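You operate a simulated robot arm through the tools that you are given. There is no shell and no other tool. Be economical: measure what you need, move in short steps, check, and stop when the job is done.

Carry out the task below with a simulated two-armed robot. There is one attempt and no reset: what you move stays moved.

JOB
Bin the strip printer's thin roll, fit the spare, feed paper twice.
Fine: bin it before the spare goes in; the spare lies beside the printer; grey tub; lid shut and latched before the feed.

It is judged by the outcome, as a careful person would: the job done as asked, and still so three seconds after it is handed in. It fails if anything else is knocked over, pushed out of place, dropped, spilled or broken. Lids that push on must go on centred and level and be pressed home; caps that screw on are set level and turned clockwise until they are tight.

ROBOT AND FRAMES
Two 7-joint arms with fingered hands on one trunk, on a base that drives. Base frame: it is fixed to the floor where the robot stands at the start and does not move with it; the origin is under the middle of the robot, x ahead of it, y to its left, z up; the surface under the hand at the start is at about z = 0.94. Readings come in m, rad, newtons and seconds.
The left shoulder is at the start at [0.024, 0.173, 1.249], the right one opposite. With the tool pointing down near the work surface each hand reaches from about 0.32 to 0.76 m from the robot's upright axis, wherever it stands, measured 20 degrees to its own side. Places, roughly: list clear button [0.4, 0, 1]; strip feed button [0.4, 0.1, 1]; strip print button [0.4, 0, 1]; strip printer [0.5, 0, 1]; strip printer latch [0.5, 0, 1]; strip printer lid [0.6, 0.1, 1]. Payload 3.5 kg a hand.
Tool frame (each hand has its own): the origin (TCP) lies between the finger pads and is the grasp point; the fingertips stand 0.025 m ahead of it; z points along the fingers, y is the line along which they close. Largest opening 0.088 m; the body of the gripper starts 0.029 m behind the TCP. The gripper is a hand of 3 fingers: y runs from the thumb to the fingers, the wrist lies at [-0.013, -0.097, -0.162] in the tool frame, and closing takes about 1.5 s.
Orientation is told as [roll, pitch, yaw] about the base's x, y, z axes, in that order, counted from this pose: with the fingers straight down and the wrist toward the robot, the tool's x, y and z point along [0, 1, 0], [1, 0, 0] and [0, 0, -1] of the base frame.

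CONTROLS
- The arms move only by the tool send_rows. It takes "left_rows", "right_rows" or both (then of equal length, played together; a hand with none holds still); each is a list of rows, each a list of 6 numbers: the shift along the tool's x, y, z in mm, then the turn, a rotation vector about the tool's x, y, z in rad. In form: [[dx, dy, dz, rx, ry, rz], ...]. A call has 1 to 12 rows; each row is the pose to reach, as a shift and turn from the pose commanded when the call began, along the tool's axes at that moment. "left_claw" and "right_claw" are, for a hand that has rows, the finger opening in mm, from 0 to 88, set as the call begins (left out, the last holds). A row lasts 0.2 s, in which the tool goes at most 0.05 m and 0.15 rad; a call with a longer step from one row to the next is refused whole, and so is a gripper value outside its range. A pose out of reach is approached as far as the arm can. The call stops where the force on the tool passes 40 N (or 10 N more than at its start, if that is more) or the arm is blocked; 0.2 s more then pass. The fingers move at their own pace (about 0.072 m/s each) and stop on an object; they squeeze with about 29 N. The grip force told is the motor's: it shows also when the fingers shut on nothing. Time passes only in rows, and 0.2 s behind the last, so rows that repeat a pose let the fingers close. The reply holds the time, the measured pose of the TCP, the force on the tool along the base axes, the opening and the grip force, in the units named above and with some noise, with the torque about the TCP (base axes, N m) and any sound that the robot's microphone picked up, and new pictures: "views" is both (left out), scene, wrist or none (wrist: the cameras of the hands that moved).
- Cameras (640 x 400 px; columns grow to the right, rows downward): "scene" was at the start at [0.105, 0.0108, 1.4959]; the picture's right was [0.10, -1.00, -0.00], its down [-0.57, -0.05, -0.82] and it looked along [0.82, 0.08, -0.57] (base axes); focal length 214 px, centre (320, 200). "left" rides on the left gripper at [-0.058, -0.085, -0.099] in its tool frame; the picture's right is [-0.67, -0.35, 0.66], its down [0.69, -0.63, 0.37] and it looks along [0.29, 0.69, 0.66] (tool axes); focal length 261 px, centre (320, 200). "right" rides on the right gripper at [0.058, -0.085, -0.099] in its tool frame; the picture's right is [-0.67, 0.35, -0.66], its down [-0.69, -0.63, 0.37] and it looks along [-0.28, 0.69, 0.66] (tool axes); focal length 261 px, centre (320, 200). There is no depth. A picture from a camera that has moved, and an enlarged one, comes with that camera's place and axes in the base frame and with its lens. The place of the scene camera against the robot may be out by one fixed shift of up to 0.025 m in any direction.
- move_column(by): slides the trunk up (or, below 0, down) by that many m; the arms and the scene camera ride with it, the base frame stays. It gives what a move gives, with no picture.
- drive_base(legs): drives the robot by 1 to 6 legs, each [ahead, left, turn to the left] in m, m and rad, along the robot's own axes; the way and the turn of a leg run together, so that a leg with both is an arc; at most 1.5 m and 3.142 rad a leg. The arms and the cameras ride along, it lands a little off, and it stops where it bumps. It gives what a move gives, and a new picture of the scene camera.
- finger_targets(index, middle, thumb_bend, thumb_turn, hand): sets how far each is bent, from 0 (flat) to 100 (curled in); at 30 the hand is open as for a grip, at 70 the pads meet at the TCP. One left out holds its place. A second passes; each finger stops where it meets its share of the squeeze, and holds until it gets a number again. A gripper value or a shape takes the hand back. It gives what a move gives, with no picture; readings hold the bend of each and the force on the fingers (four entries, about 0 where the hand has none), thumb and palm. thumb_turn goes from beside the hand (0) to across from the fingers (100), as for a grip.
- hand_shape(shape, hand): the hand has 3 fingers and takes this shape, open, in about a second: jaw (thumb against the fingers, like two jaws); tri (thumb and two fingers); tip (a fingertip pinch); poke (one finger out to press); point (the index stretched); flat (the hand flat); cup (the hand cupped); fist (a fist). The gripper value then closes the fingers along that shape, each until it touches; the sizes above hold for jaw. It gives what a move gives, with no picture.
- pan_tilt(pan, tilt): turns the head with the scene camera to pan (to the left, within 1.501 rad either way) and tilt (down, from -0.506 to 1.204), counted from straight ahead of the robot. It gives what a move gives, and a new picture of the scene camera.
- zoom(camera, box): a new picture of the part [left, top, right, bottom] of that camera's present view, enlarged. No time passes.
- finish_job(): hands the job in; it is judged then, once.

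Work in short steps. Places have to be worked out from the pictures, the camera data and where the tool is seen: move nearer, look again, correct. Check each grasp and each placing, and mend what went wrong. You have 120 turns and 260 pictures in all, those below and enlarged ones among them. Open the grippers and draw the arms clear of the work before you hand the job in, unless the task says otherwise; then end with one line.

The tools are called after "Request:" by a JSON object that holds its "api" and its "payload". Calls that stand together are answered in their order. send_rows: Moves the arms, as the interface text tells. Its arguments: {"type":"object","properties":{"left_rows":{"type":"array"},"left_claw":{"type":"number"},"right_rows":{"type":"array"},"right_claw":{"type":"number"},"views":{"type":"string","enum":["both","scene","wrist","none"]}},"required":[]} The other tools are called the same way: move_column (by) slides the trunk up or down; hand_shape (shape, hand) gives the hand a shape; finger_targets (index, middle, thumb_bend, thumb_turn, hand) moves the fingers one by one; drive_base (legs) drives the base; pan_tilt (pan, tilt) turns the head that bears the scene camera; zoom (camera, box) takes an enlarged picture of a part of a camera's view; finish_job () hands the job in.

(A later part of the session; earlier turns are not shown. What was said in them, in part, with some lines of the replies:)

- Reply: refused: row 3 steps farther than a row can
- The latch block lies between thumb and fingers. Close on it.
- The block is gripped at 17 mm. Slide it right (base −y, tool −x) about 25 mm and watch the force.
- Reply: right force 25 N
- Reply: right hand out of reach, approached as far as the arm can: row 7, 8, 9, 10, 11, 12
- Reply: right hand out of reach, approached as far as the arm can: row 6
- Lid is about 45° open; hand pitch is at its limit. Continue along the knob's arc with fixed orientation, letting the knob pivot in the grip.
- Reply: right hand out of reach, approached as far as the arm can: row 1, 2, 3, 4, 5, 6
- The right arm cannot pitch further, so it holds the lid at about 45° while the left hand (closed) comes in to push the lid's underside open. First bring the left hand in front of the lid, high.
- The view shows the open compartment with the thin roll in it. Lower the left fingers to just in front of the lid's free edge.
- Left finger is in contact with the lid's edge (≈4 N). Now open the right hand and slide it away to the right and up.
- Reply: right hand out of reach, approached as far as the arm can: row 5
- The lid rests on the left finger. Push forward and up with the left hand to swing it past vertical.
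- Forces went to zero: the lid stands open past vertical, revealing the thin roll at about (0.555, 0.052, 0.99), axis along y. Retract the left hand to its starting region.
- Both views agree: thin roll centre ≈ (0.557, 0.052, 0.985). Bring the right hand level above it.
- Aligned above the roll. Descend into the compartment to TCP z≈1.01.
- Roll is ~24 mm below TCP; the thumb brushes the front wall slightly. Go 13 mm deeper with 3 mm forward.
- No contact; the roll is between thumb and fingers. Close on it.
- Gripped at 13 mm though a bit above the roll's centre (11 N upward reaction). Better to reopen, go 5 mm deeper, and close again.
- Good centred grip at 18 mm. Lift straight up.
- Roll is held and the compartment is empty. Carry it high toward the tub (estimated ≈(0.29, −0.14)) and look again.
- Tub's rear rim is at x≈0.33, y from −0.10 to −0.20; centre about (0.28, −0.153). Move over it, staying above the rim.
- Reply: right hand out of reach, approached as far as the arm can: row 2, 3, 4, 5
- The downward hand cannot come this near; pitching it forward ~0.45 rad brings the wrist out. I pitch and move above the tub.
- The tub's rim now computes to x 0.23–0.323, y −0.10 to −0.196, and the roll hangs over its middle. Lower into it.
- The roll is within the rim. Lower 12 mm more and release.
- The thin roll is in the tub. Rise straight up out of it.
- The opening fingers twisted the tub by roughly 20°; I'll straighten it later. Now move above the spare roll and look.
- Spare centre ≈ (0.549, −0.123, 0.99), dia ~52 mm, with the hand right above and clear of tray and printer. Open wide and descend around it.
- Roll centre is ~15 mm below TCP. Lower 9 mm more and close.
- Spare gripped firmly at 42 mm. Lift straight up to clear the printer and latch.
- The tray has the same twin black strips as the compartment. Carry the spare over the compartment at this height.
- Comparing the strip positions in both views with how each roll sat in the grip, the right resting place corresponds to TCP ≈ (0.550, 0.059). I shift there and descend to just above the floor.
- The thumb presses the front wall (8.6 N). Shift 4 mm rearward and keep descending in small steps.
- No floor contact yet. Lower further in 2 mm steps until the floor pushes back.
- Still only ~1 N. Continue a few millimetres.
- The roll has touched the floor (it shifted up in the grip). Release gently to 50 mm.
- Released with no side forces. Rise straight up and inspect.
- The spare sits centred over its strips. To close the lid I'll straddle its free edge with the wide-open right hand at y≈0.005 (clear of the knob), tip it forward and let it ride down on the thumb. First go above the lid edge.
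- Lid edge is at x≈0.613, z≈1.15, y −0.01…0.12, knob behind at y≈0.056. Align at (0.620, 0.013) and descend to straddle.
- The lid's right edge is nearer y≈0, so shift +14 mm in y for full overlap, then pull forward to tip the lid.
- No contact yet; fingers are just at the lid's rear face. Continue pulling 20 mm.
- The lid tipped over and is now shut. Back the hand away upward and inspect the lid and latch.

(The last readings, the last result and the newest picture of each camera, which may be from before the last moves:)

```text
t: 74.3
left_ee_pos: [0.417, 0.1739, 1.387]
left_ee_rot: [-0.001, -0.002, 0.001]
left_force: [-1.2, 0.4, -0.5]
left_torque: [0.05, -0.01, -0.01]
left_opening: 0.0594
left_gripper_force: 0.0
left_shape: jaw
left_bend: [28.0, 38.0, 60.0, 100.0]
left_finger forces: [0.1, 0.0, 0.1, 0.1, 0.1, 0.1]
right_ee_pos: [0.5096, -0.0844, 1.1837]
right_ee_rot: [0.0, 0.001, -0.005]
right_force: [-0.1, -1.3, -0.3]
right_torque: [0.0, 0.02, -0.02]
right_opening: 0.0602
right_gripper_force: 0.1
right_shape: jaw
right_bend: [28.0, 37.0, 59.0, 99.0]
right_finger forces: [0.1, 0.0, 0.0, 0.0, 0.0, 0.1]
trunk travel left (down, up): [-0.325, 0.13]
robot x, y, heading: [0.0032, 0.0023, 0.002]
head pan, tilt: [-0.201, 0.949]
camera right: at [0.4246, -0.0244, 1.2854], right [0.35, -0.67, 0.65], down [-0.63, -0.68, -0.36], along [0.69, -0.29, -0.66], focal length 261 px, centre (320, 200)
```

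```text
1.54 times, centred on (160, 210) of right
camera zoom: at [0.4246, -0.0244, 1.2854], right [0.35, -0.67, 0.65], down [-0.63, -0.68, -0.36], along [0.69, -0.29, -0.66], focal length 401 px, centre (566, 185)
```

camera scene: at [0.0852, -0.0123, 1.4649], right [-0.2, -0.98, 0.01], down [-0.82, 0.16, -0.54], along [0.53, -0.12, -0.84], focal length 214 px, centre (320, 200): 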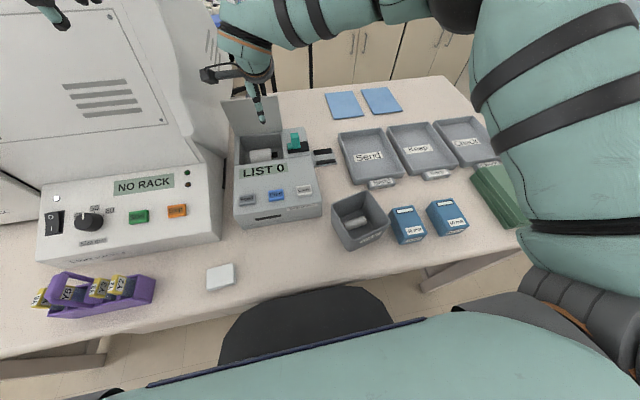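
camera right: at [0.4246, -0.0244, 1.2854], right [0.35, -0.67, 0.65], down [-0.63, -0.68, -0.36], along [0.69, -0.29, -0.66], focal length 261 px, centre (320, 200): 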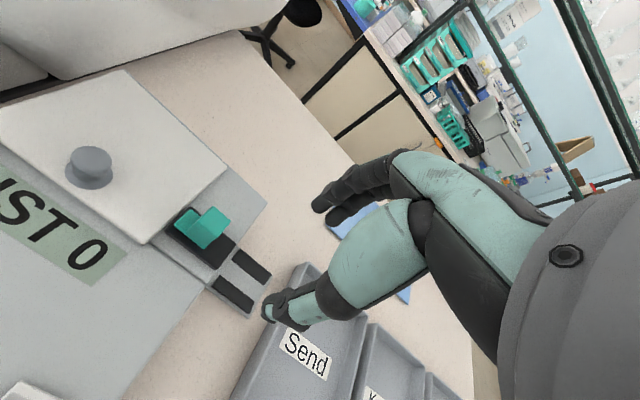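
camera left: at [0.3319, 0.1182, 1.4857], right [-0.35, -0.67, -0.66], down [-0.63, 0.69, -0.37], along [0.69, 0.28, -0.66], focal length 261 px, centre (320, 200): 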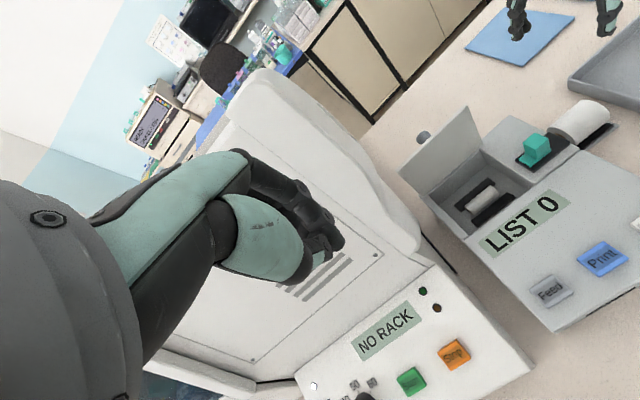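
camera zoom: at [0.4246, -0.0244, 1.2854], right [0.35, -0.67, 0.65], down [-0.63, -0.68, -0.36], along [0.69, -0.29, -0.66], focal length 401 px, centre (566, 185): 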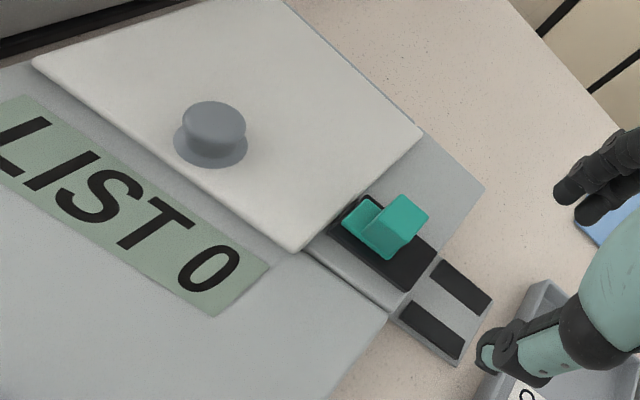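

Lid lies flat. Go to the latch (previous release pose (0.533, −0.042, 1.078)), and pinch it.

Request:
{"api": "send_rows", "payload": {"right_rows": [[20, 12, 20, 0, 0, 0], [42, 23, 45, 0, 0, 0], [42, 23, 80, 0, 0, 0], [42, 23, 105, 0, 0, 0], [42, 23, 105, 0, 0, 0]], "right_claw": 50, "views": "none"}}

Request:
{"api": "send_rows", "payload": {"right_rows": [[0, 0, 0, 0, 0, 0], [0, 0, 0, 0, 0, 0], [0, 0, 0, 0, 0, 0], [0, 0, 0, 0, 0, 0], [0, 0, 0, 0, 0, 0], [0, 0, 0, 0, 0, 0]], "right_claw": 0, "views": "wrist"}}

```text
t: 75.5
left_ee_pos: [0.4178, 0.1767, 1.387]
left_ee_rot: [0.0, 0.0, 0.0]
left_force: [0.2, 0.4, 0.6]
left_torque: [-0.03, 0.03, -0.02]
left_opening: 0.0594
left_gripper_force: 0.1
left_shape: jaw
left_bend: [28.0, 38.0, 60.0, 100.0]
left_finger forces: [0.0, 0.0, 0.0, 0.0, 0.0, 0.1]
right_ee_pos: [0.5335, -0.0409, 1.0761]
right_ee_rot: [-0.003, 0.005, -0.006]
right_force: [0.8, -0.2, -0.1]
right_torque: [-0.01, 0.01, 0.02]
right_opening: 0.0504
right_gripper_force: 0.0
right_shape: jaw
right_bend: [74.0, 42.0, 66.0, 100.0]
right_finger forces: [0.0, 0.0, 0.0, 0.0, 0.0, 0.1]
trunk travel left (down, up): [-0.325, 0.13]
robot x, y, heading: [0.0039, -0.0025, -0.0]
head pan, tilt: [-0.201, 0.949]
```

```text
t: 76.9
left_ee_pos: [0.4187, 0.1766, 1.3852]
left_ee_rot: [-0.002, 0.0, 0.0]
left_force: [-0.2, 0.8, -0.2]
left_torque: [0.03, -0.01, -0.01]
left_opening: 0.0594
left_gripper_force: 0.1
left_shape: jaw
left_bend: [28.0, 38.0, 60.0, 100.0]
left_finger forces: [0.0, 0.0, 0.0, 0.0, 0.0, 0.0]
right_ee_pos: [0.5334, -0.04, 1.0758]
right_ee_rot: [-0.002, 0.003, -0.006]
right_force: [-0.7, 0.1, -3.9]
right_torque: [0.03, -0.01, -0.01]
right_opening: 0.0171
right_gripper_force: 29.0
right_shape: jaw
right_bend: [74.0, 51.0, 72.0, 100.0]
right_finger forces: [16.5, 8.9, 0.0, 0.0, 26.5, 0.0]
trunk travel left (down, up): [-0.325, 0.13]
robot x, y, heading: [0.002, 0.0016, -0.0]
head pan, tilt: [-0.201, 0.949]
camera right: at [0.4479, 0.019, 1.1782], right [0.35, -0.67, 0.65], down [-0.63, -0.68, -0.36], along [0.69, -0.29, -0.66], focal length 261 px, centre (320, 200)
```

right: 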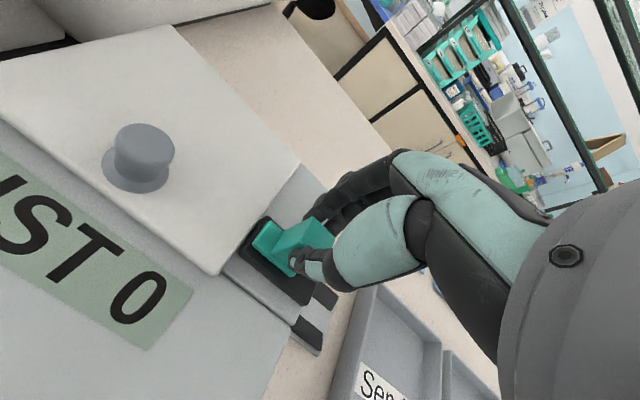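

Latch gripped. Slide it left (+y) about 22 mm onto the lid.

Request:
{"api": "send_rows", "payload": {"right_rows": [[5, 0, 0, 0, 0, 0], [10, 0, 0, 0, 0, 0], [15, 0, 0, 0, 0, 0], [20, 0, 0, 0, 0, 0], [24, 0, 0, 0, 0, 0]], "right_claw": 0, "views": "wrist"}}

```text
t: 78.1
left_ee_pos: [0.4193, 0.1704, 1.3859]
left_ee_rot: [0.003, 0.002, 0.0]
left_force: [0.0, 0.4, 0.0]
left_torque: [-0.01, -0.02, 0.01]
left_opening: 0.0596
left_gripper_force: 0.0
left_shape: jaw
left_bend: [28.0, 38.0, 60.0, 100.0]
left_finger forces: [0.0, 0.0, 0.0, 0.0, 0.1, 0.0]
right_ee_pos: [0.5322, -0.0216, 1.0752]
right_ee_rot: [0.0, 0.001, -0.009]
right_force: [0.7, -20.3, 0.9]
right_torque: [-0.42, -0.1, -0.32]
right_opening: 0.0171
right_gripper_force: 29.1
right_shape: jaw
right_bend: [74.0, 51.0, 72.0, 100.0]
right_finger forces: [18.6, 10.3, 0.1, 0.0, 27.7, 0.1]
trunk travel left (down, up): [-0.325, 0.13]
robot x, y, heading: [0.0012, 0.0002, -0.005]
head pan, tilt: [-0.201, 0.949]
camera right: at [0.4478, 0.0375, 1.1778], right [0.34, -0.67, 0.65], down [-0.64, -0.68, -0.36], along [0.69, -0.29, -0.66], focal length 261 px, centre (320, 200)
```

right: 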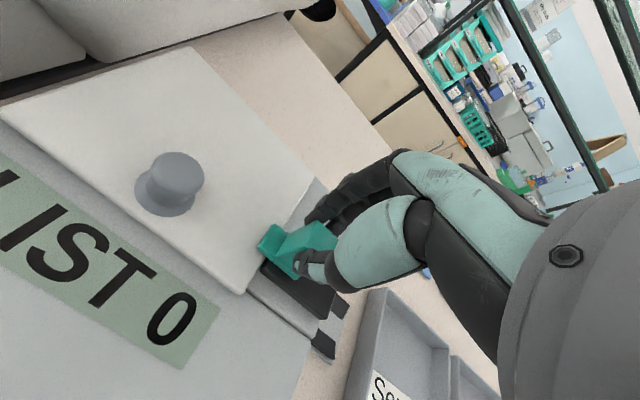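

The latch is home at its original locked position (y −0.022, 20 N stop). Release it and withdraw the right hand upward.

Request:
{"api": "send_rows", "payload": {"right_rows": [[-3, 0, 0, 0, 0, 0], [-3, 0, 0, 0, 0, 0], [-3, 0, 0, 0, 0, 0], [-3, 0, 0, 0, 0, 0], [-3, 0, -30, 0, 0, 0], [-15, 0, -70, 0, 0, 0], [-45, -25, -95, 0, 0, 0], [-80, -45, -110, 0, 0, 0], [-115, -70, -125, 0, 0, 0]], "right_claw": 56}}

Request:
{"api": "zoom", "payload": {"camera": "right", "box": [0, 40, 320, 300]}}

Request:
{"api": "hand_shape", "payload": {"hand": "left", "shape": "poke"}}

```text
t: 80.1
left_ee_pos: [0.4169, 0.1744, 1.3864]
left_ee_rot: [-0.001, -0.001, 0.001]
left_force: [-0.3, 0.5, 0.3]
left_torque: [0.01, -0.03, -0.01]
left_opening: 0.0597
left_gripper_force: 0.1
left_shape: jaw
left_bend: [28.0, 38.0, 60.0, 100.0]
left_finger forces: [0.0, 0.0, 0.0, 0.0, 0.0, 0.0]
right_ee_pos: [0.4602, -0.1305, 1.2027]
right_ee_rot: [0.001, 0.001, -0.006]
right_force: [-0.5, -0.5, -0.8]
right_torque: [0.02, -0.02, 0.01]
right_opening: 0.0555
right_gripper_force: 0.1
right_shape: jaw
right_bend: [28.0, 39.0, 63.0, 100.0]
right_finger forces: [0.0, 0.0, 0.0, 0.1, 0.0, 0.1]
trunk travel left (down, up): [-0.325, 0.13]
robot x, y, heading: [-0.001, -0.0022, -0.001]
head pan, tilt: [-0.201, 0.949]
camera scene: at [0.0842, -0.0144, 1.4649], right [-0.2, -0.98, 0.01], down [-0.82, 0.16, -0.55], along [0.53, -0.11, -0.84], focal length 214 px, centre (320, 200)
camera right: at [0.3752, -0.0722, 1.3041], right [0.35, -0.67, 0.65], down [-0.63, -0.68, -0.36], along [0.69, -0.29, -0.66], focal length 261 px, centre (320, 200)
```

scene: 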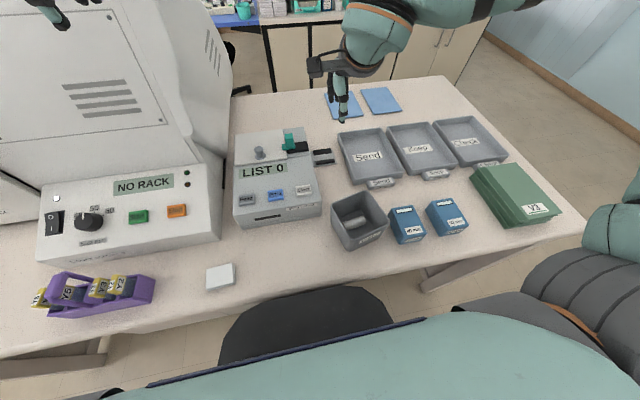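
right: 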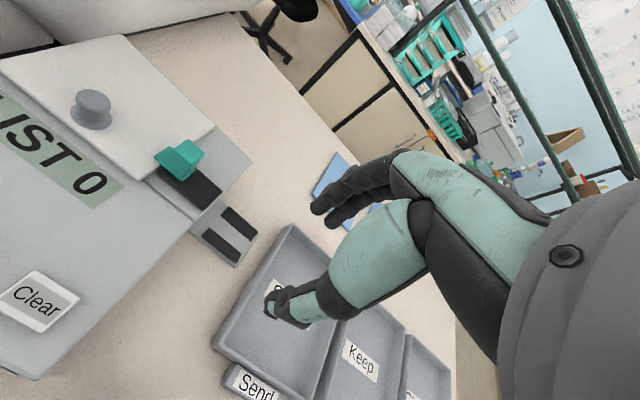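

```text
1.54 times, centred on (160, 170) of right
camera zoom: at [0.3752, -0.0722, 1.3041], right [0.35, -0.67, 0.65], down [-0.63, -0.68, -0.36], along [0.69, -0.29, -0.66], focal length 401 px, centre (566, 246)
```

zoom: 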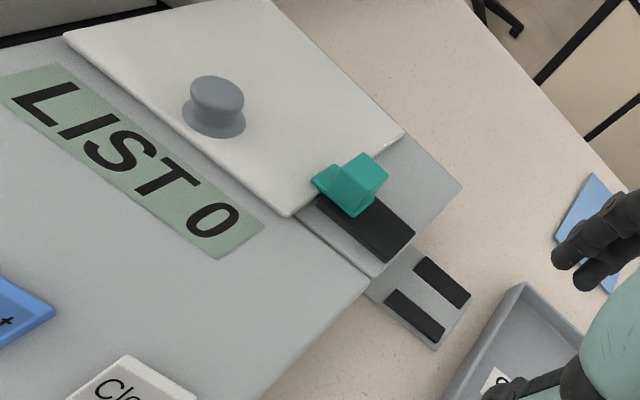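

```text
t: 81.0
left_ee_pos: [0.4185, 0.1769, 1.3861]
left_ee_rot: [0.0, 0.001, 0.001]
left_force: [-0.3, -0.4, -0.4]
left_torque: [0.01, -0.02, -0.01]
left_opening: 0.0
left_gripper_force: 0.1
left_shape: poke
left_bend: [70.0, 70.0, 100.0, 100.0]
left_finger forces: [0.0, 0.1, 0.1, 0.1, 0.0, 0.0]
right_ee_pos: [0.4626, -0.1286, 1.201]
right_ee_rot: [-0.002, 0.003, -0.007]
right_force: [-0.6, 1.2, 0.3]
right_torque: [0.02, -0.02, 0.02]
right_opening: 0.0557
right_gripper_force: 0.0
right_shape: jaw
right_bend: [28.0, 39.0, 63.0, 100.0]
right_finger forces: [0.0, 0.0, 0.0, 0.1, 0.0, 0.1]
trunk travel left (down, up): [-0.325, 0.13]
robot x, y, heading: [-0.0025, -0.0004, -0.003]
head pan, tilt: [-0.201, 0.949]
```

Latched. Now bring the left hand (poke shape) above the Feed button, estimated at (0.387, 0.095, 1.025).

Request:
{"api": "send_rows", "payload": {"left_rows": [[-12, -4, 40, 0, 0, 0], [-24, -8, 80, 0, 0, 0], [-36, -12, 120, 0, 0, 0], [-48, -16, 160, 0, 0, 0], [-62, -22, 200, 0, 0, 0], [-76, -28, 235, 0, 0, 0], [-82, -31, 260, 0, 0, 0], [-82, -31, 260, 0, 0, 0]]}}

Request:
{"api": "zoom", "payload": {"camera": "left", "box": [200, 150, 520, 400]}}

```text
t: 82.8
left_ee_pos: [0.387, 0.0923, 1.1264]
left_ee_rot: [-0.002, 0.001, -0.002]
left_force: [0.1, 0.1, 0.4]
left_torque: [-0.01, 0.01, 0.0]
left_opening: 0.0001
left_gripper_force: 0.1
left_shape: poke
left_bend: [70.0, 70.0, 100.0, 100.0]
left_finger forces: [0.0, 0.0, 0.1, 0.0, 0.1, 0.0]
right_ee_pos: [0.4619, -0.1283, 1.2023]
right_ee_rot: [-0.002, 0.005, -0.004]
right_force: [0.2, -0.2, 0.1]
right_torque: [0.0, 0.01, 0.0]
right_opening: 0.0553
right_gripper_force: 0.0
right_shape: jaw
right_bend: [28.0, 39.0, 63.0, 100.0]
right_finger forces: [0.1, 0.0, 0.0, 0.0, 0.1, 0.0]
trunk travel left (down, up): [-0.325, 0.13]
robot x, y, heading: [-0.0019, 0.0032, -0.001]
head pan, tilt: [-0.201, 0.949]
camera scene: at [0.0855, -0.0121, 1.4649], right [-0.2, -0.98, 0.01], down [-0.82, 0.16, -0.54], along [0.53, -0.12, -0.84], focal length 214 px, centre (320, 200)
camera left: at [0.3015, 0.0336, 1.2258], right [-0.35, -0.67, -0.65], down [-0.63, 0.68, -0.37], along [0.69, 0.28, -0.66], focal length 261 px, centre (320, 200)
```

scene: 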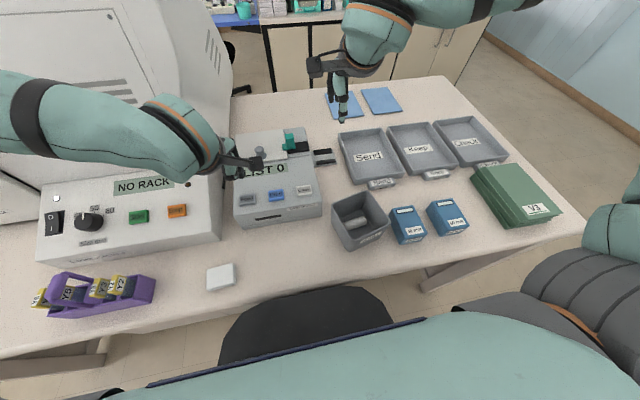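
left: 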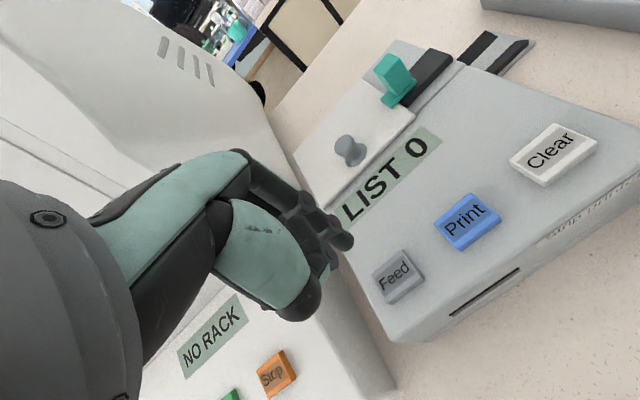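

```text
1.60 times, centred on (360, 275) of left
camera zoom: at [0.3015, 0.0336, 1.2258], right [-0.35, -0.67, -0.65], down [-0.63, 0.68, -0.37], along [0.69, 0.28, -0.66], focal length 417 px, centre (256, 80)
```

zoom: 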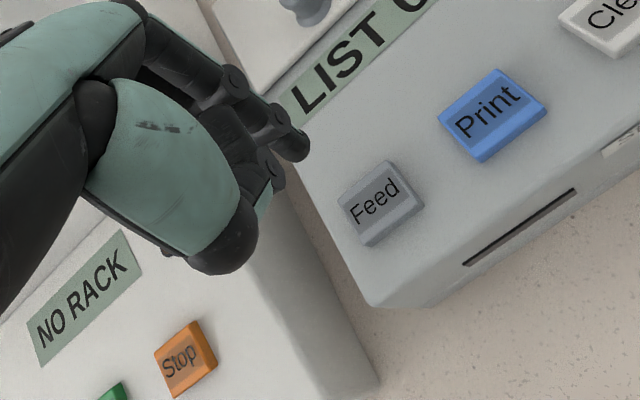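

Feed button is at ≈(0.390, 0.094, 1.02); the fingertips straddle slightly low in y. Shift +6 mm in y, +3 in x and descend to just above it.

Request:
{"api": "send_rows", "payload": {"left_rows": [[6, 3, 25, 0, 0, 0], [6, 3, 50, 0, 0, 0], [6, 3, 72, 0, 0, 0], [6, 3, 72, 0, 0, 0]], "views": "wrist"}}

```text
t: 83.8
left_ee_pos: [0.3904, 0.0969, 1.0544]
left_ee_rot: [-0.002, 0.0, 0.001]
left_force: [-0.6, -0.4, -0.8]
left_torque: [-0.02, 0.03, 0.03]
left_opening: 0.0001
left_gripper_force: 0.1
left_shape: poke
left_bend: [70.0, 70.0, 100.0, 100.0]
left_finger forces: [0.0, 0.0, 0.1, 0.1, 0.0, 0.1]
right_ee_pos: [0.462, -0.129, 1.2023]
right_ee_rot: [-0.001, 0.004, -0.004]
right_force: [-0.6, 0.3, -0.7]
right_torque: [0.02, -0.01, -0.01]
right_opening: 0.0558
right_gripper_force: 0.1
right_shape: jaw
right_bend: [28.0, 39.0, 63.0, 100.0]
right_finger forces: [0.0, 0.1, 0.0, 0.1, 0.0, 0.1]
trunk travel left (down, up): [-0.325, 0.13]
robot x, y, heading: [-0.0008, 0.0033, -0.002]
head pan, tilt: [-0.201, 0.949]
camera left: at [0.3048, 0.04, 1.1538], right [-0.35, -0.67, -0.65], down [-0.63, 0.68, -0.37], along [0.69, 0.28, -0.66], focal length 261 px, centre (320, 200)
```

left: 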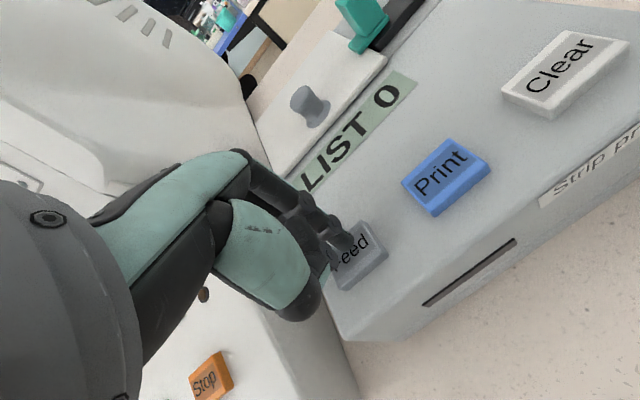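

Tips are lined up over Feed. Descend in small steps until contact.

Request:
{"api": "send_rows", "payload": {"left_rows": [[0, -2, 5, 0, 0, 0], [0, -2, 10, 0, 0, 0], [0, -2, 13, 0, 0, 0], [0, -2, 16, 0, 0, 0]], "views": "wrist"}}

```text
t: 84.8
left_ee_pos: [0.3899, 0.0977, 1.0463]
left_ee_rot: [-0.003, -0.023, -0.003]
left_force: [4.4, -1.1, 25.8]
left_torque: [0.33, 0.51, 0.03]
left_opening: 0.0
left_gripper_force: 0.0
left_shape: poke
left_bend: [70.0, 70.0, 100.0, 100.0]
left_finger forces: [4.5, 13.2, 0.1, 0.0, 0.0, 0.0]
right_ee_pos: [0.4574, -0.1299, 1.2044]
right_ee_rot: [0.001, -0.001, -0.005]
right_force: [-0.5, -0.8, -0.7]
right_torque: [-0.01, 0.0, 0.01]
right_opening: 0.056
right_gripper_force: 0.2
right_shape: jaw
right_bend: [28.0, 39.0, 63.0, 100.0]
right_finger forces: [0.1, 0.0, 0.0, 0.0, 0.0, 0.0]
trunk travel left (down, up): [-0.325, 0.13]
robot x, y, heading: [-0.0003, -0.0026, -0.001]
head pan, tilt: [-0.201, 0.949]
heard: click
stopped in row 4 (left hand): the force on the tool passed its limit at 44 N (the readings are from after the stop); the commanded pose is now the measured one
camera left: at [0.3015, 0.0395, 1.1432], right [-0.33, -0.67, -0.66], down [-0.62, 0.68, -0.38], along [0.71, 0.28, -0.65], focal length 261 px, centre (320, 200)
```

left: 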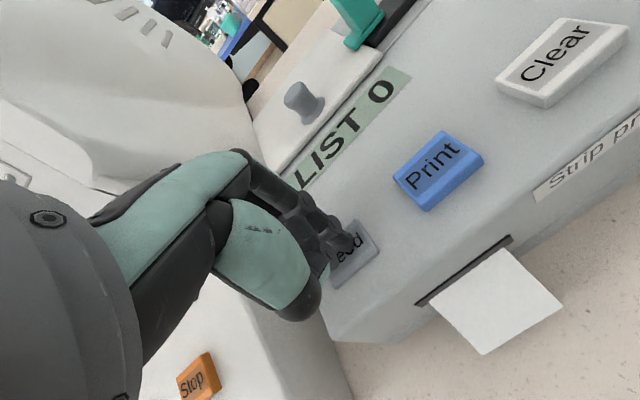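

A click, and paper came out: first feed done. Raise 14 mm to release the button fully.

Request:
{"api": "send_rows", "payload": {"left_rows": [[0, 0, -7, 0, 0, 0], [0, 0, -14, 0.02, 0, 0], [0, 0, -14, 0.02, 0, 0], [0, 0, -14, 0.02, 0, 0]], "views": "wrist"}}

```text
t: 85.8
left_ee_pos: [0.3915, 0.0975, 1.0563]
left_ee_rot: [0.0, 0.008, 0.0]
left_force: [0.3, -0.4, 0.1]
left_torque: [-0.02, 0.03, 0.03]
left_opening: 0.0003
left_gripper_force: 0.2
left_shape: poke
left_bend: [70.0, 70.0, 100.0, 100.0]
left_finger forces: [0.0, 0.0, 0.0, 0.0, 0.1, 0.0]
right_ee_pos: [0.462, -0.1296, 1.2027]
right_ee_rot: [0.0, 0.005, -0.005]
right_force: [0.6, -0.6, 0.6]
right_torque: [0.02, -0.02, 0.0]
right_opening: 0.0557
right_gripper_force: 0.1
right_shape: jaw
right_bend: [28.0, 39.0, 63.0, 100.0]
right_finger forces: [0.0, 0.0, 0.1, 0.1, 0.1, 0.0]
trunk travel left (down, up): [-0.325, 0.13]
robot x, y, heading: [0.001, 0.0002, -0.004]
head pan, tilt: [-0.201, 0.949]
camera left: at [0.3067, 0.0405, 1.1557], right [-0.36, -0.67, -0.65], down [-0.63, 0.68, -0.36], along [0.69, 0.28, -0.67], focal length 261 px, centre (320, 200)
```

left: 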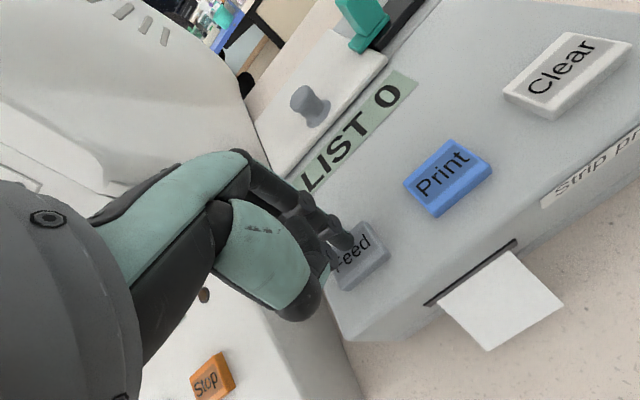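

Button is released. Press once more with finer steps, then lift.

Request:
{"api": "send_rows", "payload": {"left_rows": [[0, -1, 6, 0, 0, 0], [0, -1, 10, 0, 0, 0], [0, -1, 12, 0, 0, 0], [0, -1, 14, 0, 0, 0], [0, -1, 15, 0, 0, 0]], "views": "wrist"}}

```text
t: 87.0
left_ee_pos: [0.391, 0.0963, 1.0433]
left_ee_rot: [-0.004, 0.004, 0.0]
left_force: [11.3, 4.2, 35.4]
left_torque: [0.32, -0.26, -0.08]
left_opening: 0.0
left_gripper_force: 0.0
left_shape: poke
left_bend: [70.0, 70.0, 100.0, 100.0]
left_finger forces: [10.0, 26.5, 0.0, 0.0, 0.0, 0.1]
right_ee_pos: [0.4616, -0.1297, 1.2017]
right_ee_rot: [-0.002, 0.0, -0.004]
right_force: [0.2, 0.6, 1.0]
right_torque: [-0.01, -0.03, 0.01]
right_opening: 0.0555
right_gripper_force: 0.0
right_shape: jaw
right_bend: [28.0, 39.0, 63.0, 100.0]
right_finger forces: [0.0, 0.0, 0.0, 0.0, 0.0, 0.1]
trunk travel left (down, up): [-0.325, 0.13]
robot x, y, heading: [-0.0043, 0.0029, 0.002]
head pan, tilt: [-0.201, 0.949]
heard: click
camera left: at [0.3053, 0.0404, 1.1425], right [-0.35, -0.67, -0.65], down [-0.63, 0.68, -0.37], along [0.69, 0.28, -0.66], focal length 261 px, centre (320, 200)
```

left: 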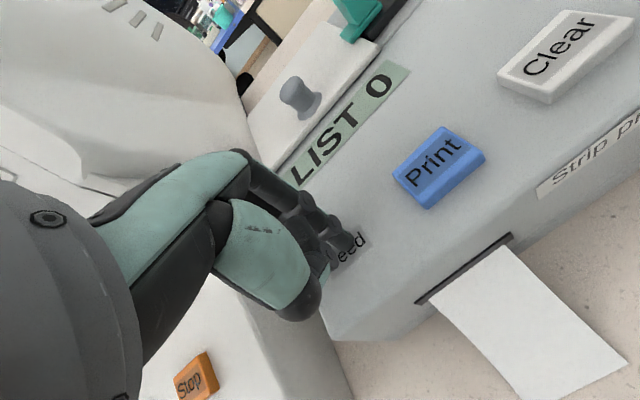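

Second click; the paper is twice as long. Lift the left hand straight up and back to its starting place.

Request:
{"api": "send_rows", "payload": {"left_rows": [[0, 0, -15, 0, 0, 0], [0, 0, -50, 0, 0, 0], [10, 5, -95, 0, 0, 0], [25, 10, -140, 0, 0, 0], [40, 15, -185, 0, 0, 0], [55, 20, -230, 0, 0, 0], [70, 25, -275, 0, 0, 0], [80, 28, -320, 0, 0, 0], [80, 28, -343, 0, 0, 0]], "views": "scene"}}

Request:
{"api": "zoom", "payload": {"camera": "scene", "box": [210, 110, 450, 260]}}

```text
t: 89.0
left_ee_pos: [0.4209, 0.1824, 1.3835]
left_ee_rot: [-0.001, 0.01, 0.001]
left_force: [0.6, 0.3, 0.2]
left_torque: [0.0, -0.01, 0.01]
left_opening: 0.0
left_gripper_force: 0.2
left_shape: poke
left_bend: [70.0, 70.0, 100.0, 100.0]
left_finger forces: [0.1, 0.1, 0.1, 0.1, 0.0, 0.0]
right_ee_pos: [0.461, -0.1302, 1.2014]
right_ee_rot: [-0.001, 0.002, -0.007]
right_force: [-0.3, 0.0, 0.9]
right_torque: [-0.01, -0.01, 0.02]
right_opening: 0.0556
right_gripper_force: 0.0
right_shape: jaw
right_bend: [28.0, 39.0, 63.0, 100.0]
right_finger forces: [0.1, 0.1, 0.1, 0.1, 0.2, 0.0]
trunk travel left (down, up): [-0.325, 0.13]
robot x, y, heading: [0.002, 0.0027, -0.001]
head pan, tilt: [-0.201, 0.949]
camera scene: at [0.0856, -0.0128, 1.4648], right [-0.2, -0.98, 0.01], down [-0.82, 0.16, -0.54], along [0.53, -0.12, -0.84], focal length 214 px, centre (320, 200)
```

scene: 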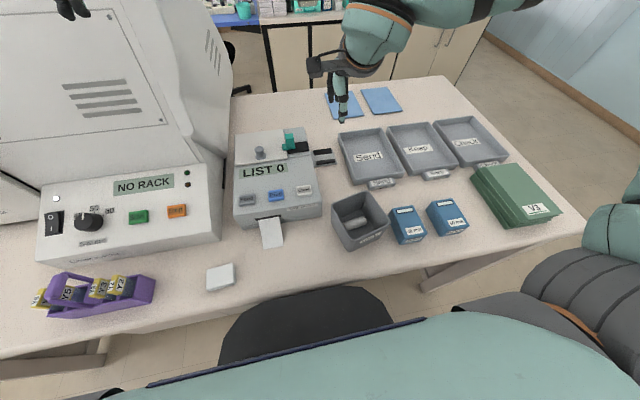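

```text
2.67 times, centred on (330, 185) of scene
camera zoom: at [0.0856, -0.0128, 1.4648], right [-0.2, -0.98, 0.01], down [-0.82, 0.16, -0.54], along [0.53, -0.12, -0.84], focal length 572 px, centre (293, 240)
```

zoom: 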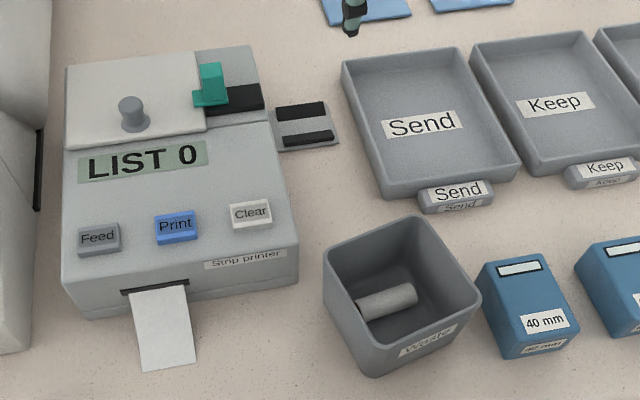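

Everything on the printer is right. The tub was twisted by about 11° and ~1.5 cm; I'll straighten it gently by pinching its rear wall. First move above that wall for a better look.

Request:
{"api": "send_rows", "payload": {"right_rows": [[-6, -35, 0, 0, 0, 0], [-12, -70, 15, 0, 0, 0], [-20, -100, 40, 0, 0, 0], [-20, -112, 65, 0, 0, 0], [-20, -112, 65, 0, 0, 0]], "right_claw": 40}}

```text
t: 90.2
left_ee_pos: [0.4215, 0.1824, 1.382]
left_ee_rot: [-0.002, 0.012, -0.002]
left_force: [0.2, 0.3, -0.4]
left_torque: [0.02, 0.0, -0.02]
left_opening: 0.0
left_gripper_force: 0.1
left_shape: poke
left_bend: [70.0, 70.0, 100.0, 100.0]
left_finger forces: [0.1, 0.0, 0.1, 0.0, 0.1, 0.0]
right_ee_pos: [0.3621, -0.1497, 1.1622]
right_ee_rot: [-0.002, 0.003, -0.004]
right_force: [0.8, -0.8, -0.5]
right_torque: [-0.01, -0.02, -0.01]
right_opening: 0.0407
right_gripper_force: 0.0
right_shape: jaw
right_bend: [74.0, 46.0, 71.0, 100.0]
right_finger forces: [0.1, 0.0, 0.0, 0.0, 0.0, 0.0]
right hand out of reach, approached as far as the arm can: row 4, 5
trunk travel left (down, up): [-0.325, 0.13]
robot x, y, heading: [-0.0026, -0.0028, 0.001]
head pan, tilt: [-0.201, 0.949]
camera scene: at [0.0855, -0.0122, 1.4649], right [-0.2, -0.98, 0.01], down [-0.82, 0.16, -0.54], along [0.53, -0.12, -0.84], focal length 214 px, centre (320, 200)
camera right: at [0.2773, -0.0901, 1.2635], right [0.35, -0.67, 0.66], down [-0.63, -0.68, -0.36], along [0.69, -0.29, -0.66], focal length 261 px, centre (320, 200)
```

scene: 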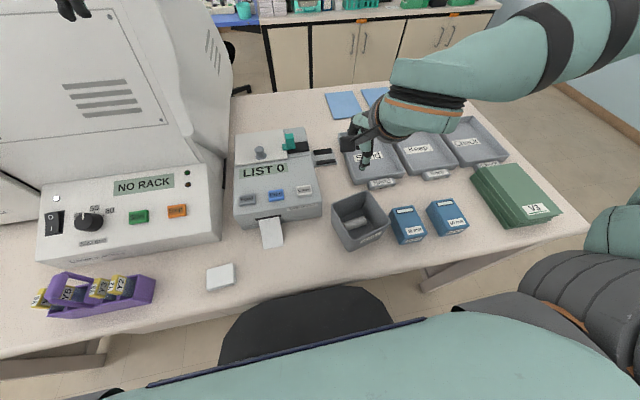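
right: 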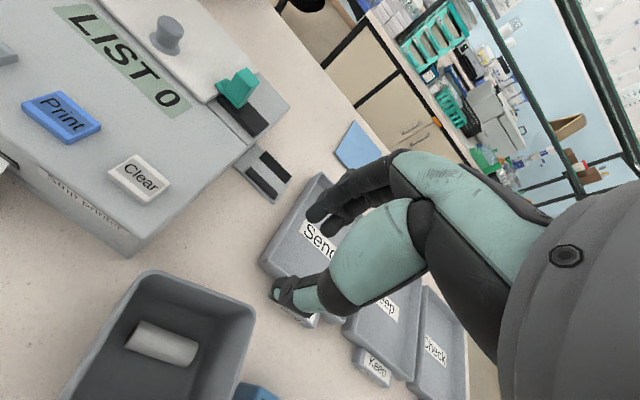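

Tub has shifted ~2 cm back and ~11°, mainly its right rear corner. I'll nudge that corner from behind with closed fingers, low down. First pose the hand behind it, pitched 0.4.

Request:
{"api": "send_rows", "payload": {"right_rows": [[-10, 15, 0, 0.13, 0, 0], [-20, 30, 10, 0.26, 0, 0], [-28, 42, 25, 0.4, 0, 0], [-28, 42, 50, 0.4, 0, 0], [-28, 42, 50, 0.4, 0, 0], [-28, 42, 50, 0.4, 0, 0]], "right_claw": 0}}

```text
t: 91.6
left_ee_pos: [0.4205, 0.1821, 1.3835]
left_ee_rot: [-0.002, 0.011, -0.001]
left_force: [-0.4, 0.1, 0.8]
left_torque: [-0.02, 0.0, -0.02]
left_opening: 0.0
left_gripper_force: 0.0
left_shape: poke
left_bend: [70.0, 70.0, 100.0, 100.0]
left_finger forces: [0.0, 0.0, 0.1, 0.0, 0.0, 0.0]
right_ee_pos: [0.4041, -0.1781, 1.1131]
right_ee_rot: [0.0, 0.404, -0.004]
right_force: [-0.3, 0.1, 0.9]
right_torque: [0.01, 0.01, -0.03]
right_opening: 0.0
right_gripper_force: 29.1
right_shape: jaw
right_bend: [70.0, 70.0, 37.0, 100.0]
right_finger forces: [0.0, 0.0, 0.1, 0.0, 0.0, 0.1]
trunk travel left (down, up): [-0.325, 0.13]
robot x, y, heading: [-0.0006, -0.0017, -0.0]
head pan, tilt: [-0.201, 0.949]
camera scene: at [0.0859, -0.0121, 1.4648], right [-0.2, -0.98, 0.01], down [-0.82, 0.16, -0.54], along [0.53, -0.12, -0.84], focal length 214 px, centre (320, 200)
camera right: at [0.3644, -0.1194, 1.2399], right [0.57, -0.67, 0.47], down [-0.73, -0.68, -0.09], along [0.38, -0.29, -0.88], focal length 261 px, centre (320, 200)
```

scene: 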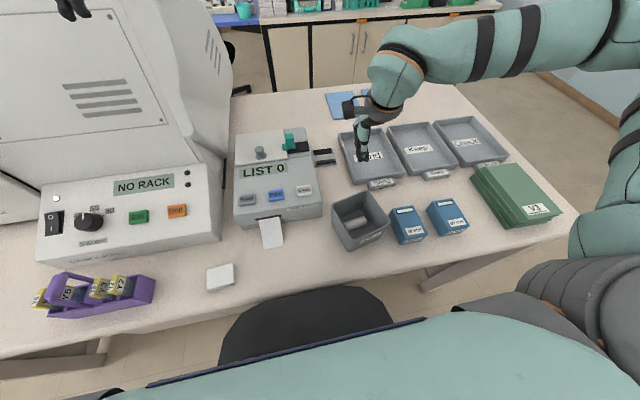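
right: 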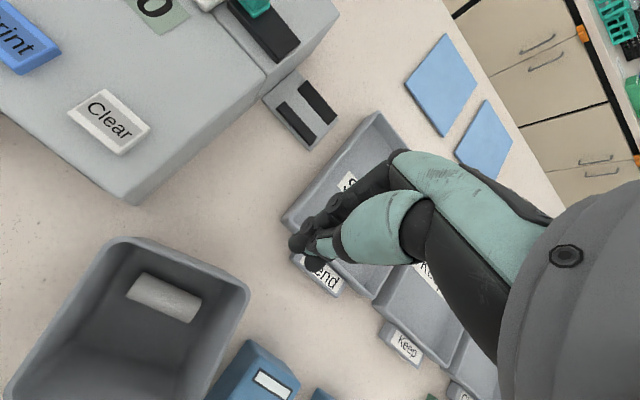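

The gap between tub and Send tray is clear at y≈−0.172. Lower the closed fingers there, behind the tub.

Request:
{"api": "send_rows", "payload": {"right_rows": [[2, 11, 30, 0, 0, 0], [4, 22, 60, 0, 0, 0], [6, 34, 90, 0, 0, 0], [6, 45, 120, 0, 0, 0], [6, 45, 120, 0, 0, 0]], "right_claw": 0}}

```text
t: 92.8
left_ee_pos: [0.4207, 0.1826, 1.3829]
left_ee_rot: [-0.001, 0.012, -0.001]
left_force: [0.4, -0.3, -0.2]
left_torque: [0.02, 0.04, 0.02]
left_opening: 0.0
left_gripper_force: 0.0
left_shape: poke
left_bend: [70.0, 70.0, 100.0, 100.0]
left_finger forces: [0.0, 0.1, 0.0, 0.1, 0.0, 0.0]
right_ee_pos: [0.3989, -0.1738, 0.9846]
right_ee_rot: [0.001, 0.403, -0.005]
right_force: [-0.8, 0.5, 0.3]
right_torque: [0.03, -0.02, -0.01]
right_opening: 0.0001
right_gripper_force: 29.1
right_shape: jaw
right_bend: [70.0, 70.0, 37.0, 100.0]
right_finger forces: [0.0, 0.0, 0.1, 0.1, 0.0, 0.0]
trunk travel left (down, up): [-0.325, 0.13]
robot x, y, heading: [-0.0028, -0.0005, -0.004]
head pan, tilt: [-0.201, 0.949]
camera scene: at [0.0856, -0.0123, 1.4649], right [-0.2, -0.98, 0.01], down [-0.82, 0.16, -0.54], along [0.53, -0.12, -0.84], focal length 214 px, centre (320, 200)
camera right: at [0.3592, -0.1145, 1.1113], right [0.57, -0.67, 0.47], down [-0.73, -0.68, -0.09], along [0.38, -0.29, -0.88], focal length 261 px, centre (320, 200)
```

scene: 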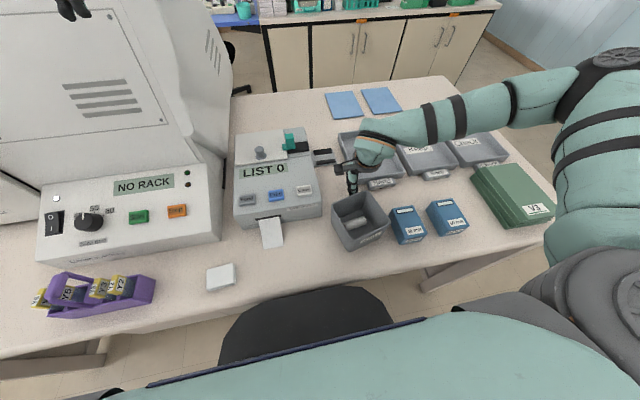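
right: 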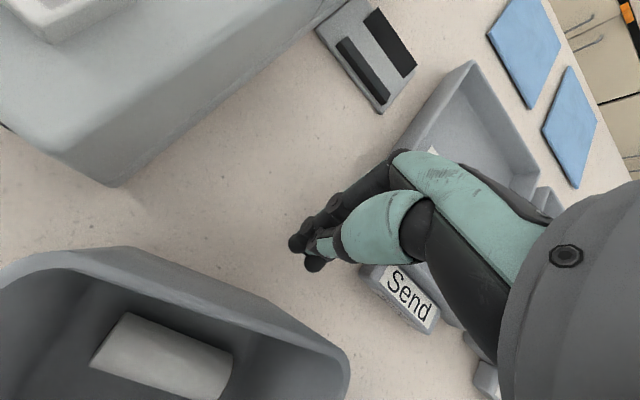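

Tips are down behind the tub without contact. Shift 10 mm right and push toward the robot in small steps.

Request:
{"api": "send_rows", "payload": {"right_rows": [[-10, 0, 0, 0, 0, 0], [-10, -10, 4.3, 0, 0, 0], [-10, -20, 8.6, 0, 0, 0], [-10, -28, 12, 0, 0, 0], [-10, -36, 15.4, 0, 0, 0]], "right_claw": 0}}

```text
t: 94.0
left_ee_pos: [0.4215, 0.1818, 1.383]
left_ee_rot: [-0.002, 0.009, 0.0]
left_force: [0.1, 0.2, 0.1]
left_torque: [-0.01, 0.01, 0.02]
left_opening: 0.0001
left_gripper_force: 0.1
left_shape: poke
left_bend: [70.0, 70.0, 100.0, 100.0]
left_finger forces: [0.0, 0.0, 0.0, 0.1, 0.0, 0.0]
right_ee_pos: [0.3592, -0.1804, 0.9851]
right_ee_rot: [-0.003, 0.402, -0.004]
right_force: [0.8, 0.9, 0.6]
right_torque: [0.01, 0.0, 0.0]
right_opening: 0.0
right_gripper_force: 28.9
right_shape: jaw
right_bend: [70.0, 70.0, 37.0, 100.0]
right_finger forces: [0.1, 0.0, 0.0, 0.0, 0.0, 0.0]
trunk travel left (down, up): [-0.325, 0.13]
robot x, y, heading: [-0.0035, 0.001, 0.004]
head pan, tilt: [-0.201, 0.949]
camera scene: at [0.0856, -0.0124, 1.4649], right [-0.2, -0.98, 0.01], down [-0.82, 0.16, -0.54], along [0.53, -0.12, -0.84], focal length 214 px, centre (320, 200)
camera right: at [0.3202, -0.1233, 1.1114], right [0.57, -0.67, 0.47], down [-0.73, -0.68, -0.09], along [0.38, -0.29, -0.88], focal length 261 px, centre (320, 200)
```

scene: 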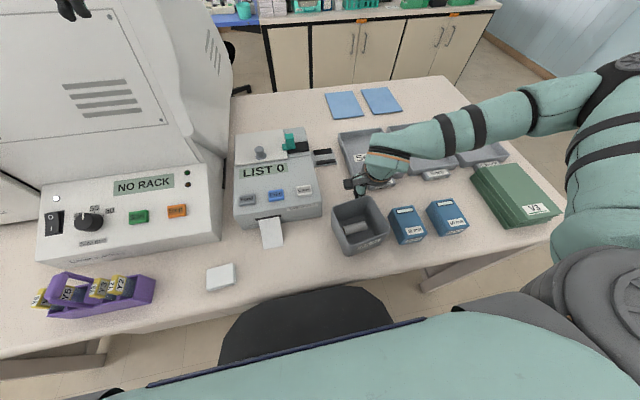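
right: 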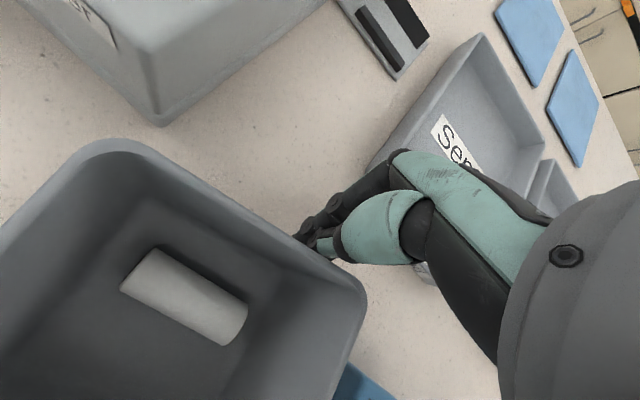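

Push seems to work with <1 N. Push another 10 mm and check from the scene camera.

Request:
{"api": "send_rows", "payload": {"right_rows": [[0, -5, 2.1, 0, 0, 0], [0, -9, 3.9, 0, 0, 0], [0, -9, 3.9, 0, 0, 0]], "right_claw": 0, "views": "wrist"}}

Request:
{"api": "zoom", "payload": {"camera": "scene", "box": [210, 110, 450, 260]}}

```text
t: 94.8
left_ee_pos: [0.4211, 0.1824, 1.3831]
left_ee_rot: [-0.001, 0.011, -0.002]
left_force: [-0.3, 0.7, -1.1]
left_torque: [-0.05, -0.01, 0.0]
left_opening: 0.0
left_gripper_force: 0.1
left_shape: poke
left_bend: [70.0, 70.0, 100.0, 100.0]
left_finger forces: [0.0, 0.1, 0.0, 0.1, 0.0, 0.1]
right_ee_pos: [0.3497, -0.1825, 0.9826]
right_ee_rot: [-0.002, 0.406, -0.006]
right_force: [0.2, 0.3, -0.2]
right_torque: [0.01, -0.02, 0.01]
right_opening: 0.0001
right_gripper_force: 29.1
right_shape: jaw
right_bend: [70.0, 70.0, 37.0, 100.0]
right_finger forces: [0.0, 0.0, 0.1, 0.0, 0.1, 0.1]
trunk travel left (down, up): [-0.325, 0.13]
robot x, y, heading: [-0.0026, -0.0037, -0.001]
head pan, tilt: [-0.201, 0.949]
camera right: at [0.3103, -0.1228, 1.1104], right [0.57, -0.67, 0.47], down [-0.73, -0.68, -0.09], along [0.38, -0.29, -0.88], focal length 261 px, centre (320, 200)
```

right: 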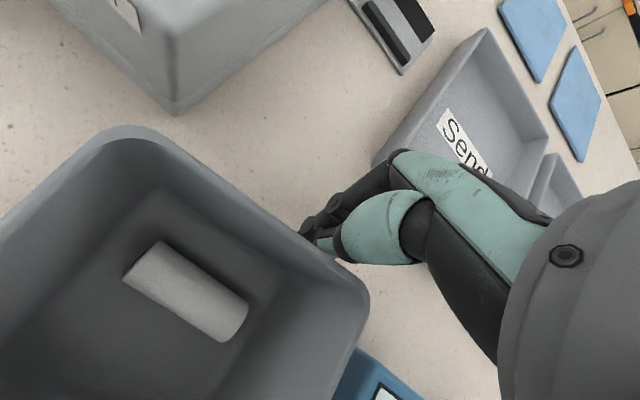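

```text
2.67 times, centred on (330, 185) of scene
camera zoom: at [0.086, -0.0123, 1.4648], right [-0.2, -0.98, 0.01], down [-0.82, 0.16, -0.54], along [0.53, -0.12, -0.84], focal length 572 px, centre (293, 240)
```

zoom: 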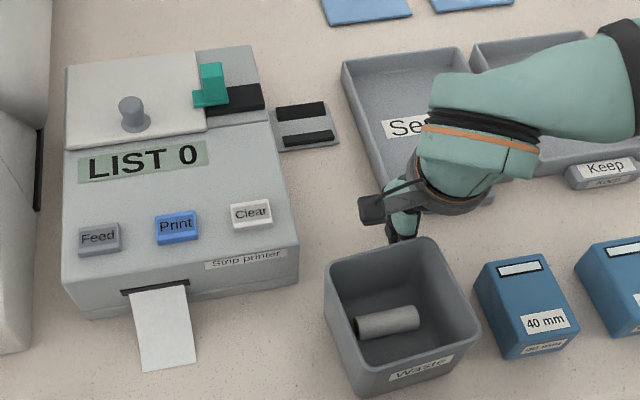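

The tub is back to its original place and orientation (rear corners match the initial scene estimate). Back the hand away and raise it.

Request:
{"api": "send_rows", "payload": {"right_rows": [[0, 14, -6, 0, 0, 0], [0, 30, -13, 0, 0, 0], [0, 18, -40, 0, 0, 0], [0, 5, -70, 0, 0, 0], [0, -10, -105, 0, 0, 0], [0, -25, -140, -0.1, 0, 0], [0, -40, -180, -0.2, 0, 0], [0, -40, -225, -0.3, 0, 0]], "right_claw": 50, "views": "scene"}}

Request:
{"api": "pan_tilt", "payload": {"pan": 0.0, "tilt": 0.8}}

Request:
{"api": "zoom", "payload": {"camera": "scene", "box": [200, 120, 520, 320]}}

```text
t: 96.6
left_ee_pos: [0.4216, 0.182, 1.3821]
left_ee_rot: [-0.003, 0.011, 0.002]
left_force: [0.1, 0.0, 0.2]
left_torque: [0.0, -0.02, -0.03]
left_opening: 0.0002
left_gripper_force: 0.1
left_shape: poke
left_bend: [70.0, 70.0, 100.0, 100.0]
left_finger forces: [0.0, 0.0, 0.0, 0.0, 0.0, 0.1]
right_ee_pos: [0.4025, -0.1829, 1.2059]
right_ee_rot: [-0.001, 0.103, -0.005]
right_force: [-0.7, 0.0, -0.1]
right_torque: [-0.02, -0.04, -0.03]
right_opening: 0.05
right_gripper_force: 0.2
right_shape: jaw
right_bend: [74.0, 42.0, 66.0, 100.0]
right_finger forces: [0.0, 0.1, 0.0, 0.0, 0.0, 0.0]
trunk travel left (down, up): [-0.325, 0.13]
robot x, y, heading: [-0.0019, 0.0, -0.002]
head pan, tilt: [-0.201, 0.949]
camera scene: at [0.0858, -0.012, 1.4648], right [-0.2, -0.98, 0.01], down [-0.82, 0.16, -0.54], along [0.53, -0.12, -0.84], focal length 214 px, centre (320, 200)
```

scene: 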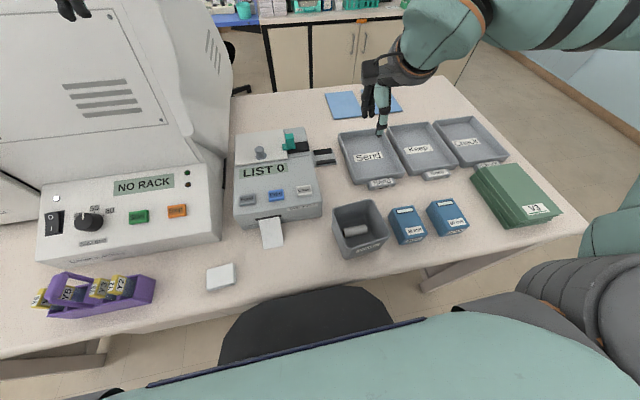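

```text
t: 97.3
left_ee_pos: [0.4219, 0.1824, 1.382]
left_ee_rot: [-0.001, 0.01, 0.0]
left_force: [0.8, 0.4, 0.1]
left_torque: [0.02, 0.02, -0.01]
left_opening: 0.0002
left_gripper_force: 0.1
left_shape: poke
left_bend: [70.0, 70.0, 100.0, 100.0]
left_finger forces: [0.0, 0.1, 0.1, 0.0, 0.0, 0.0]
right_ee_pos: [0.4022, -0.1832, 1.2047]
right_ee_rot: [-0.002, 0.104, -0.005]
right_force: [-0.2, 1.1, 1.0]
right_torque: [0.03, 0.03, -0.05]
right_opening: 0.0501
right_gripper_force: 0.2
right_shape: jaw
right_bend: [74.0, 42.0, 66.0, 100.0]
right_finger forces: [0.0, 0.0, 0.0, 0.0, 0.0, 0.0]
trunk travel left (down, up): [-0.325, 0.13]
robot x, y, heading: [-0.0018, -0.0037, 0.0]
head pan, tilt: [0.0, 0.799]
camera scene: at [0.0958, 0.0022, 1.4759], right [0.0, -1.0, 0.0], down [-0.75, 0.0, -0.66], along [0.66, 0.0, -0.75], focal length 214 px, centre (320, 200)
```

scene: 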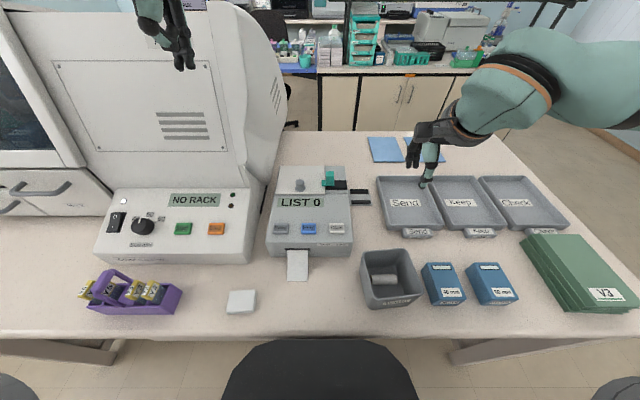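

```text
2.00 times, centred on (360, 220) of scene
camera zoom: at [0.0958, 0.0022, 1.4759], right [0.0, -1.0, 0.0], down [-0.75, 0.0, -0.66], along [0.66, 0.0, -0.75], focal length 429 px, centre (240, 160)
```

zoom: 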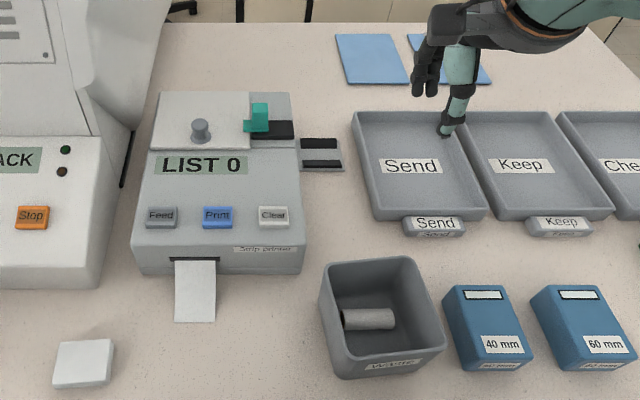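

All is in order: lid shut and latched, paper out, thin roll in the tub. Open both hands and raise the right arm clear.

Request:
{"api": "send_rows", "payload": {"right_rows": [[0, -10, -40, 0, 0, 0], [0, -20, -80, 0, 0, 0], [0, -30, -120, 0, 0, 0], [0, -30, -120, 0, 0, 0]], "right_claw": 88, "views": "none"}}

Request:
{"api": "hand_shape", "payload": {"hand": "left", "shape": "jaw"}}

Request:
{"api": "finish_job", "payload": {}}

```text
t: 98.3
left_ee_pos: [0.4219, 0.1819, 1.3809]
left_ee_rot: [-0.003, 0.01, 0.0]
left_force: [0.3, 0.4, -0.7]
left_torque: [0.02, 0.01, 0.01]
left_opening: 0.0
left_gripper_force: 0.0
left_shape: poke
left_bend: [70.0, 70.0, 100.0, 100.0]
left_finger forces: [0.0, 0.0, 0.0, 0.0, 0.0, 0.0]
right_ee_pos: [0.3869, -0.1855, 1.3296]
right_ee_rot: [-0.001, 0.102, -0.006]
right_force: [-0.5, -1.4, 0.2]
right_torque: [0.01, -0.01, 0.0]
right_opening: 0.0877
right_gripper_force: 0.1
right_shape: jaw
right_bend: [30.0, 30.0, 30.0, 98.0]
right_finger forces: [0.1, 0.0, 0.1, 0.1, 0.0, 0.1]
trunk travel left (down, up): [-0.325, 0.13]
robot x, y, heading: [0.0022, -0.0019, -0.003]
head pan, tilt: [0.0, 0.799]
```

```text
t: 99.2
left_ee_pos: [0.4212, 0.1819, 1.3827]
left_ee_rot: [-0.001, 0.01, 0.002]
left_force: [-0.7, -0.7, 0.1]
left_torque: [0.0, 0.01, -0.02]
left_opening: 0.0878
left_gripper_force: 0.1
left_shape: jaw
left_bend: [30.0, 30.0, 30.0, 98.0]
left_finger forces: [0.1, 0.1, 0.1, 0.0, 0.0, 0.1]
right_ee_pos: [0.3864, -0.1854, 1.3295]
right_ee_rot: [-0.001, 0.104, -0.005]
right_force: [0.0, 0.0, -0.3]
right_torque: [0.03, 0.0, -0.01]
right_opening: 0.0877
right_gripper_force: 0.0
right_shape: jaw
right_bend: [30.0, 30.0, 30.0, 98.0]
right_finger forces: [0.0, 0.0, 0.1, 0.0, 0.0, 0.0]
trunk travel left (down, up): [-0.325, 0.13]
robot x, y, heading: [0.0009, -0.0001, -0.002]
head pan, tilt: [0.0, 0.799]
```

```text
The job is handed in.
```

The thin roll is in the grey tub, the spare is fitted, the lid is shut and latched, and paper was fed twice; I knocked the tub askew while binning the roll and nudged it back to about where it stood.
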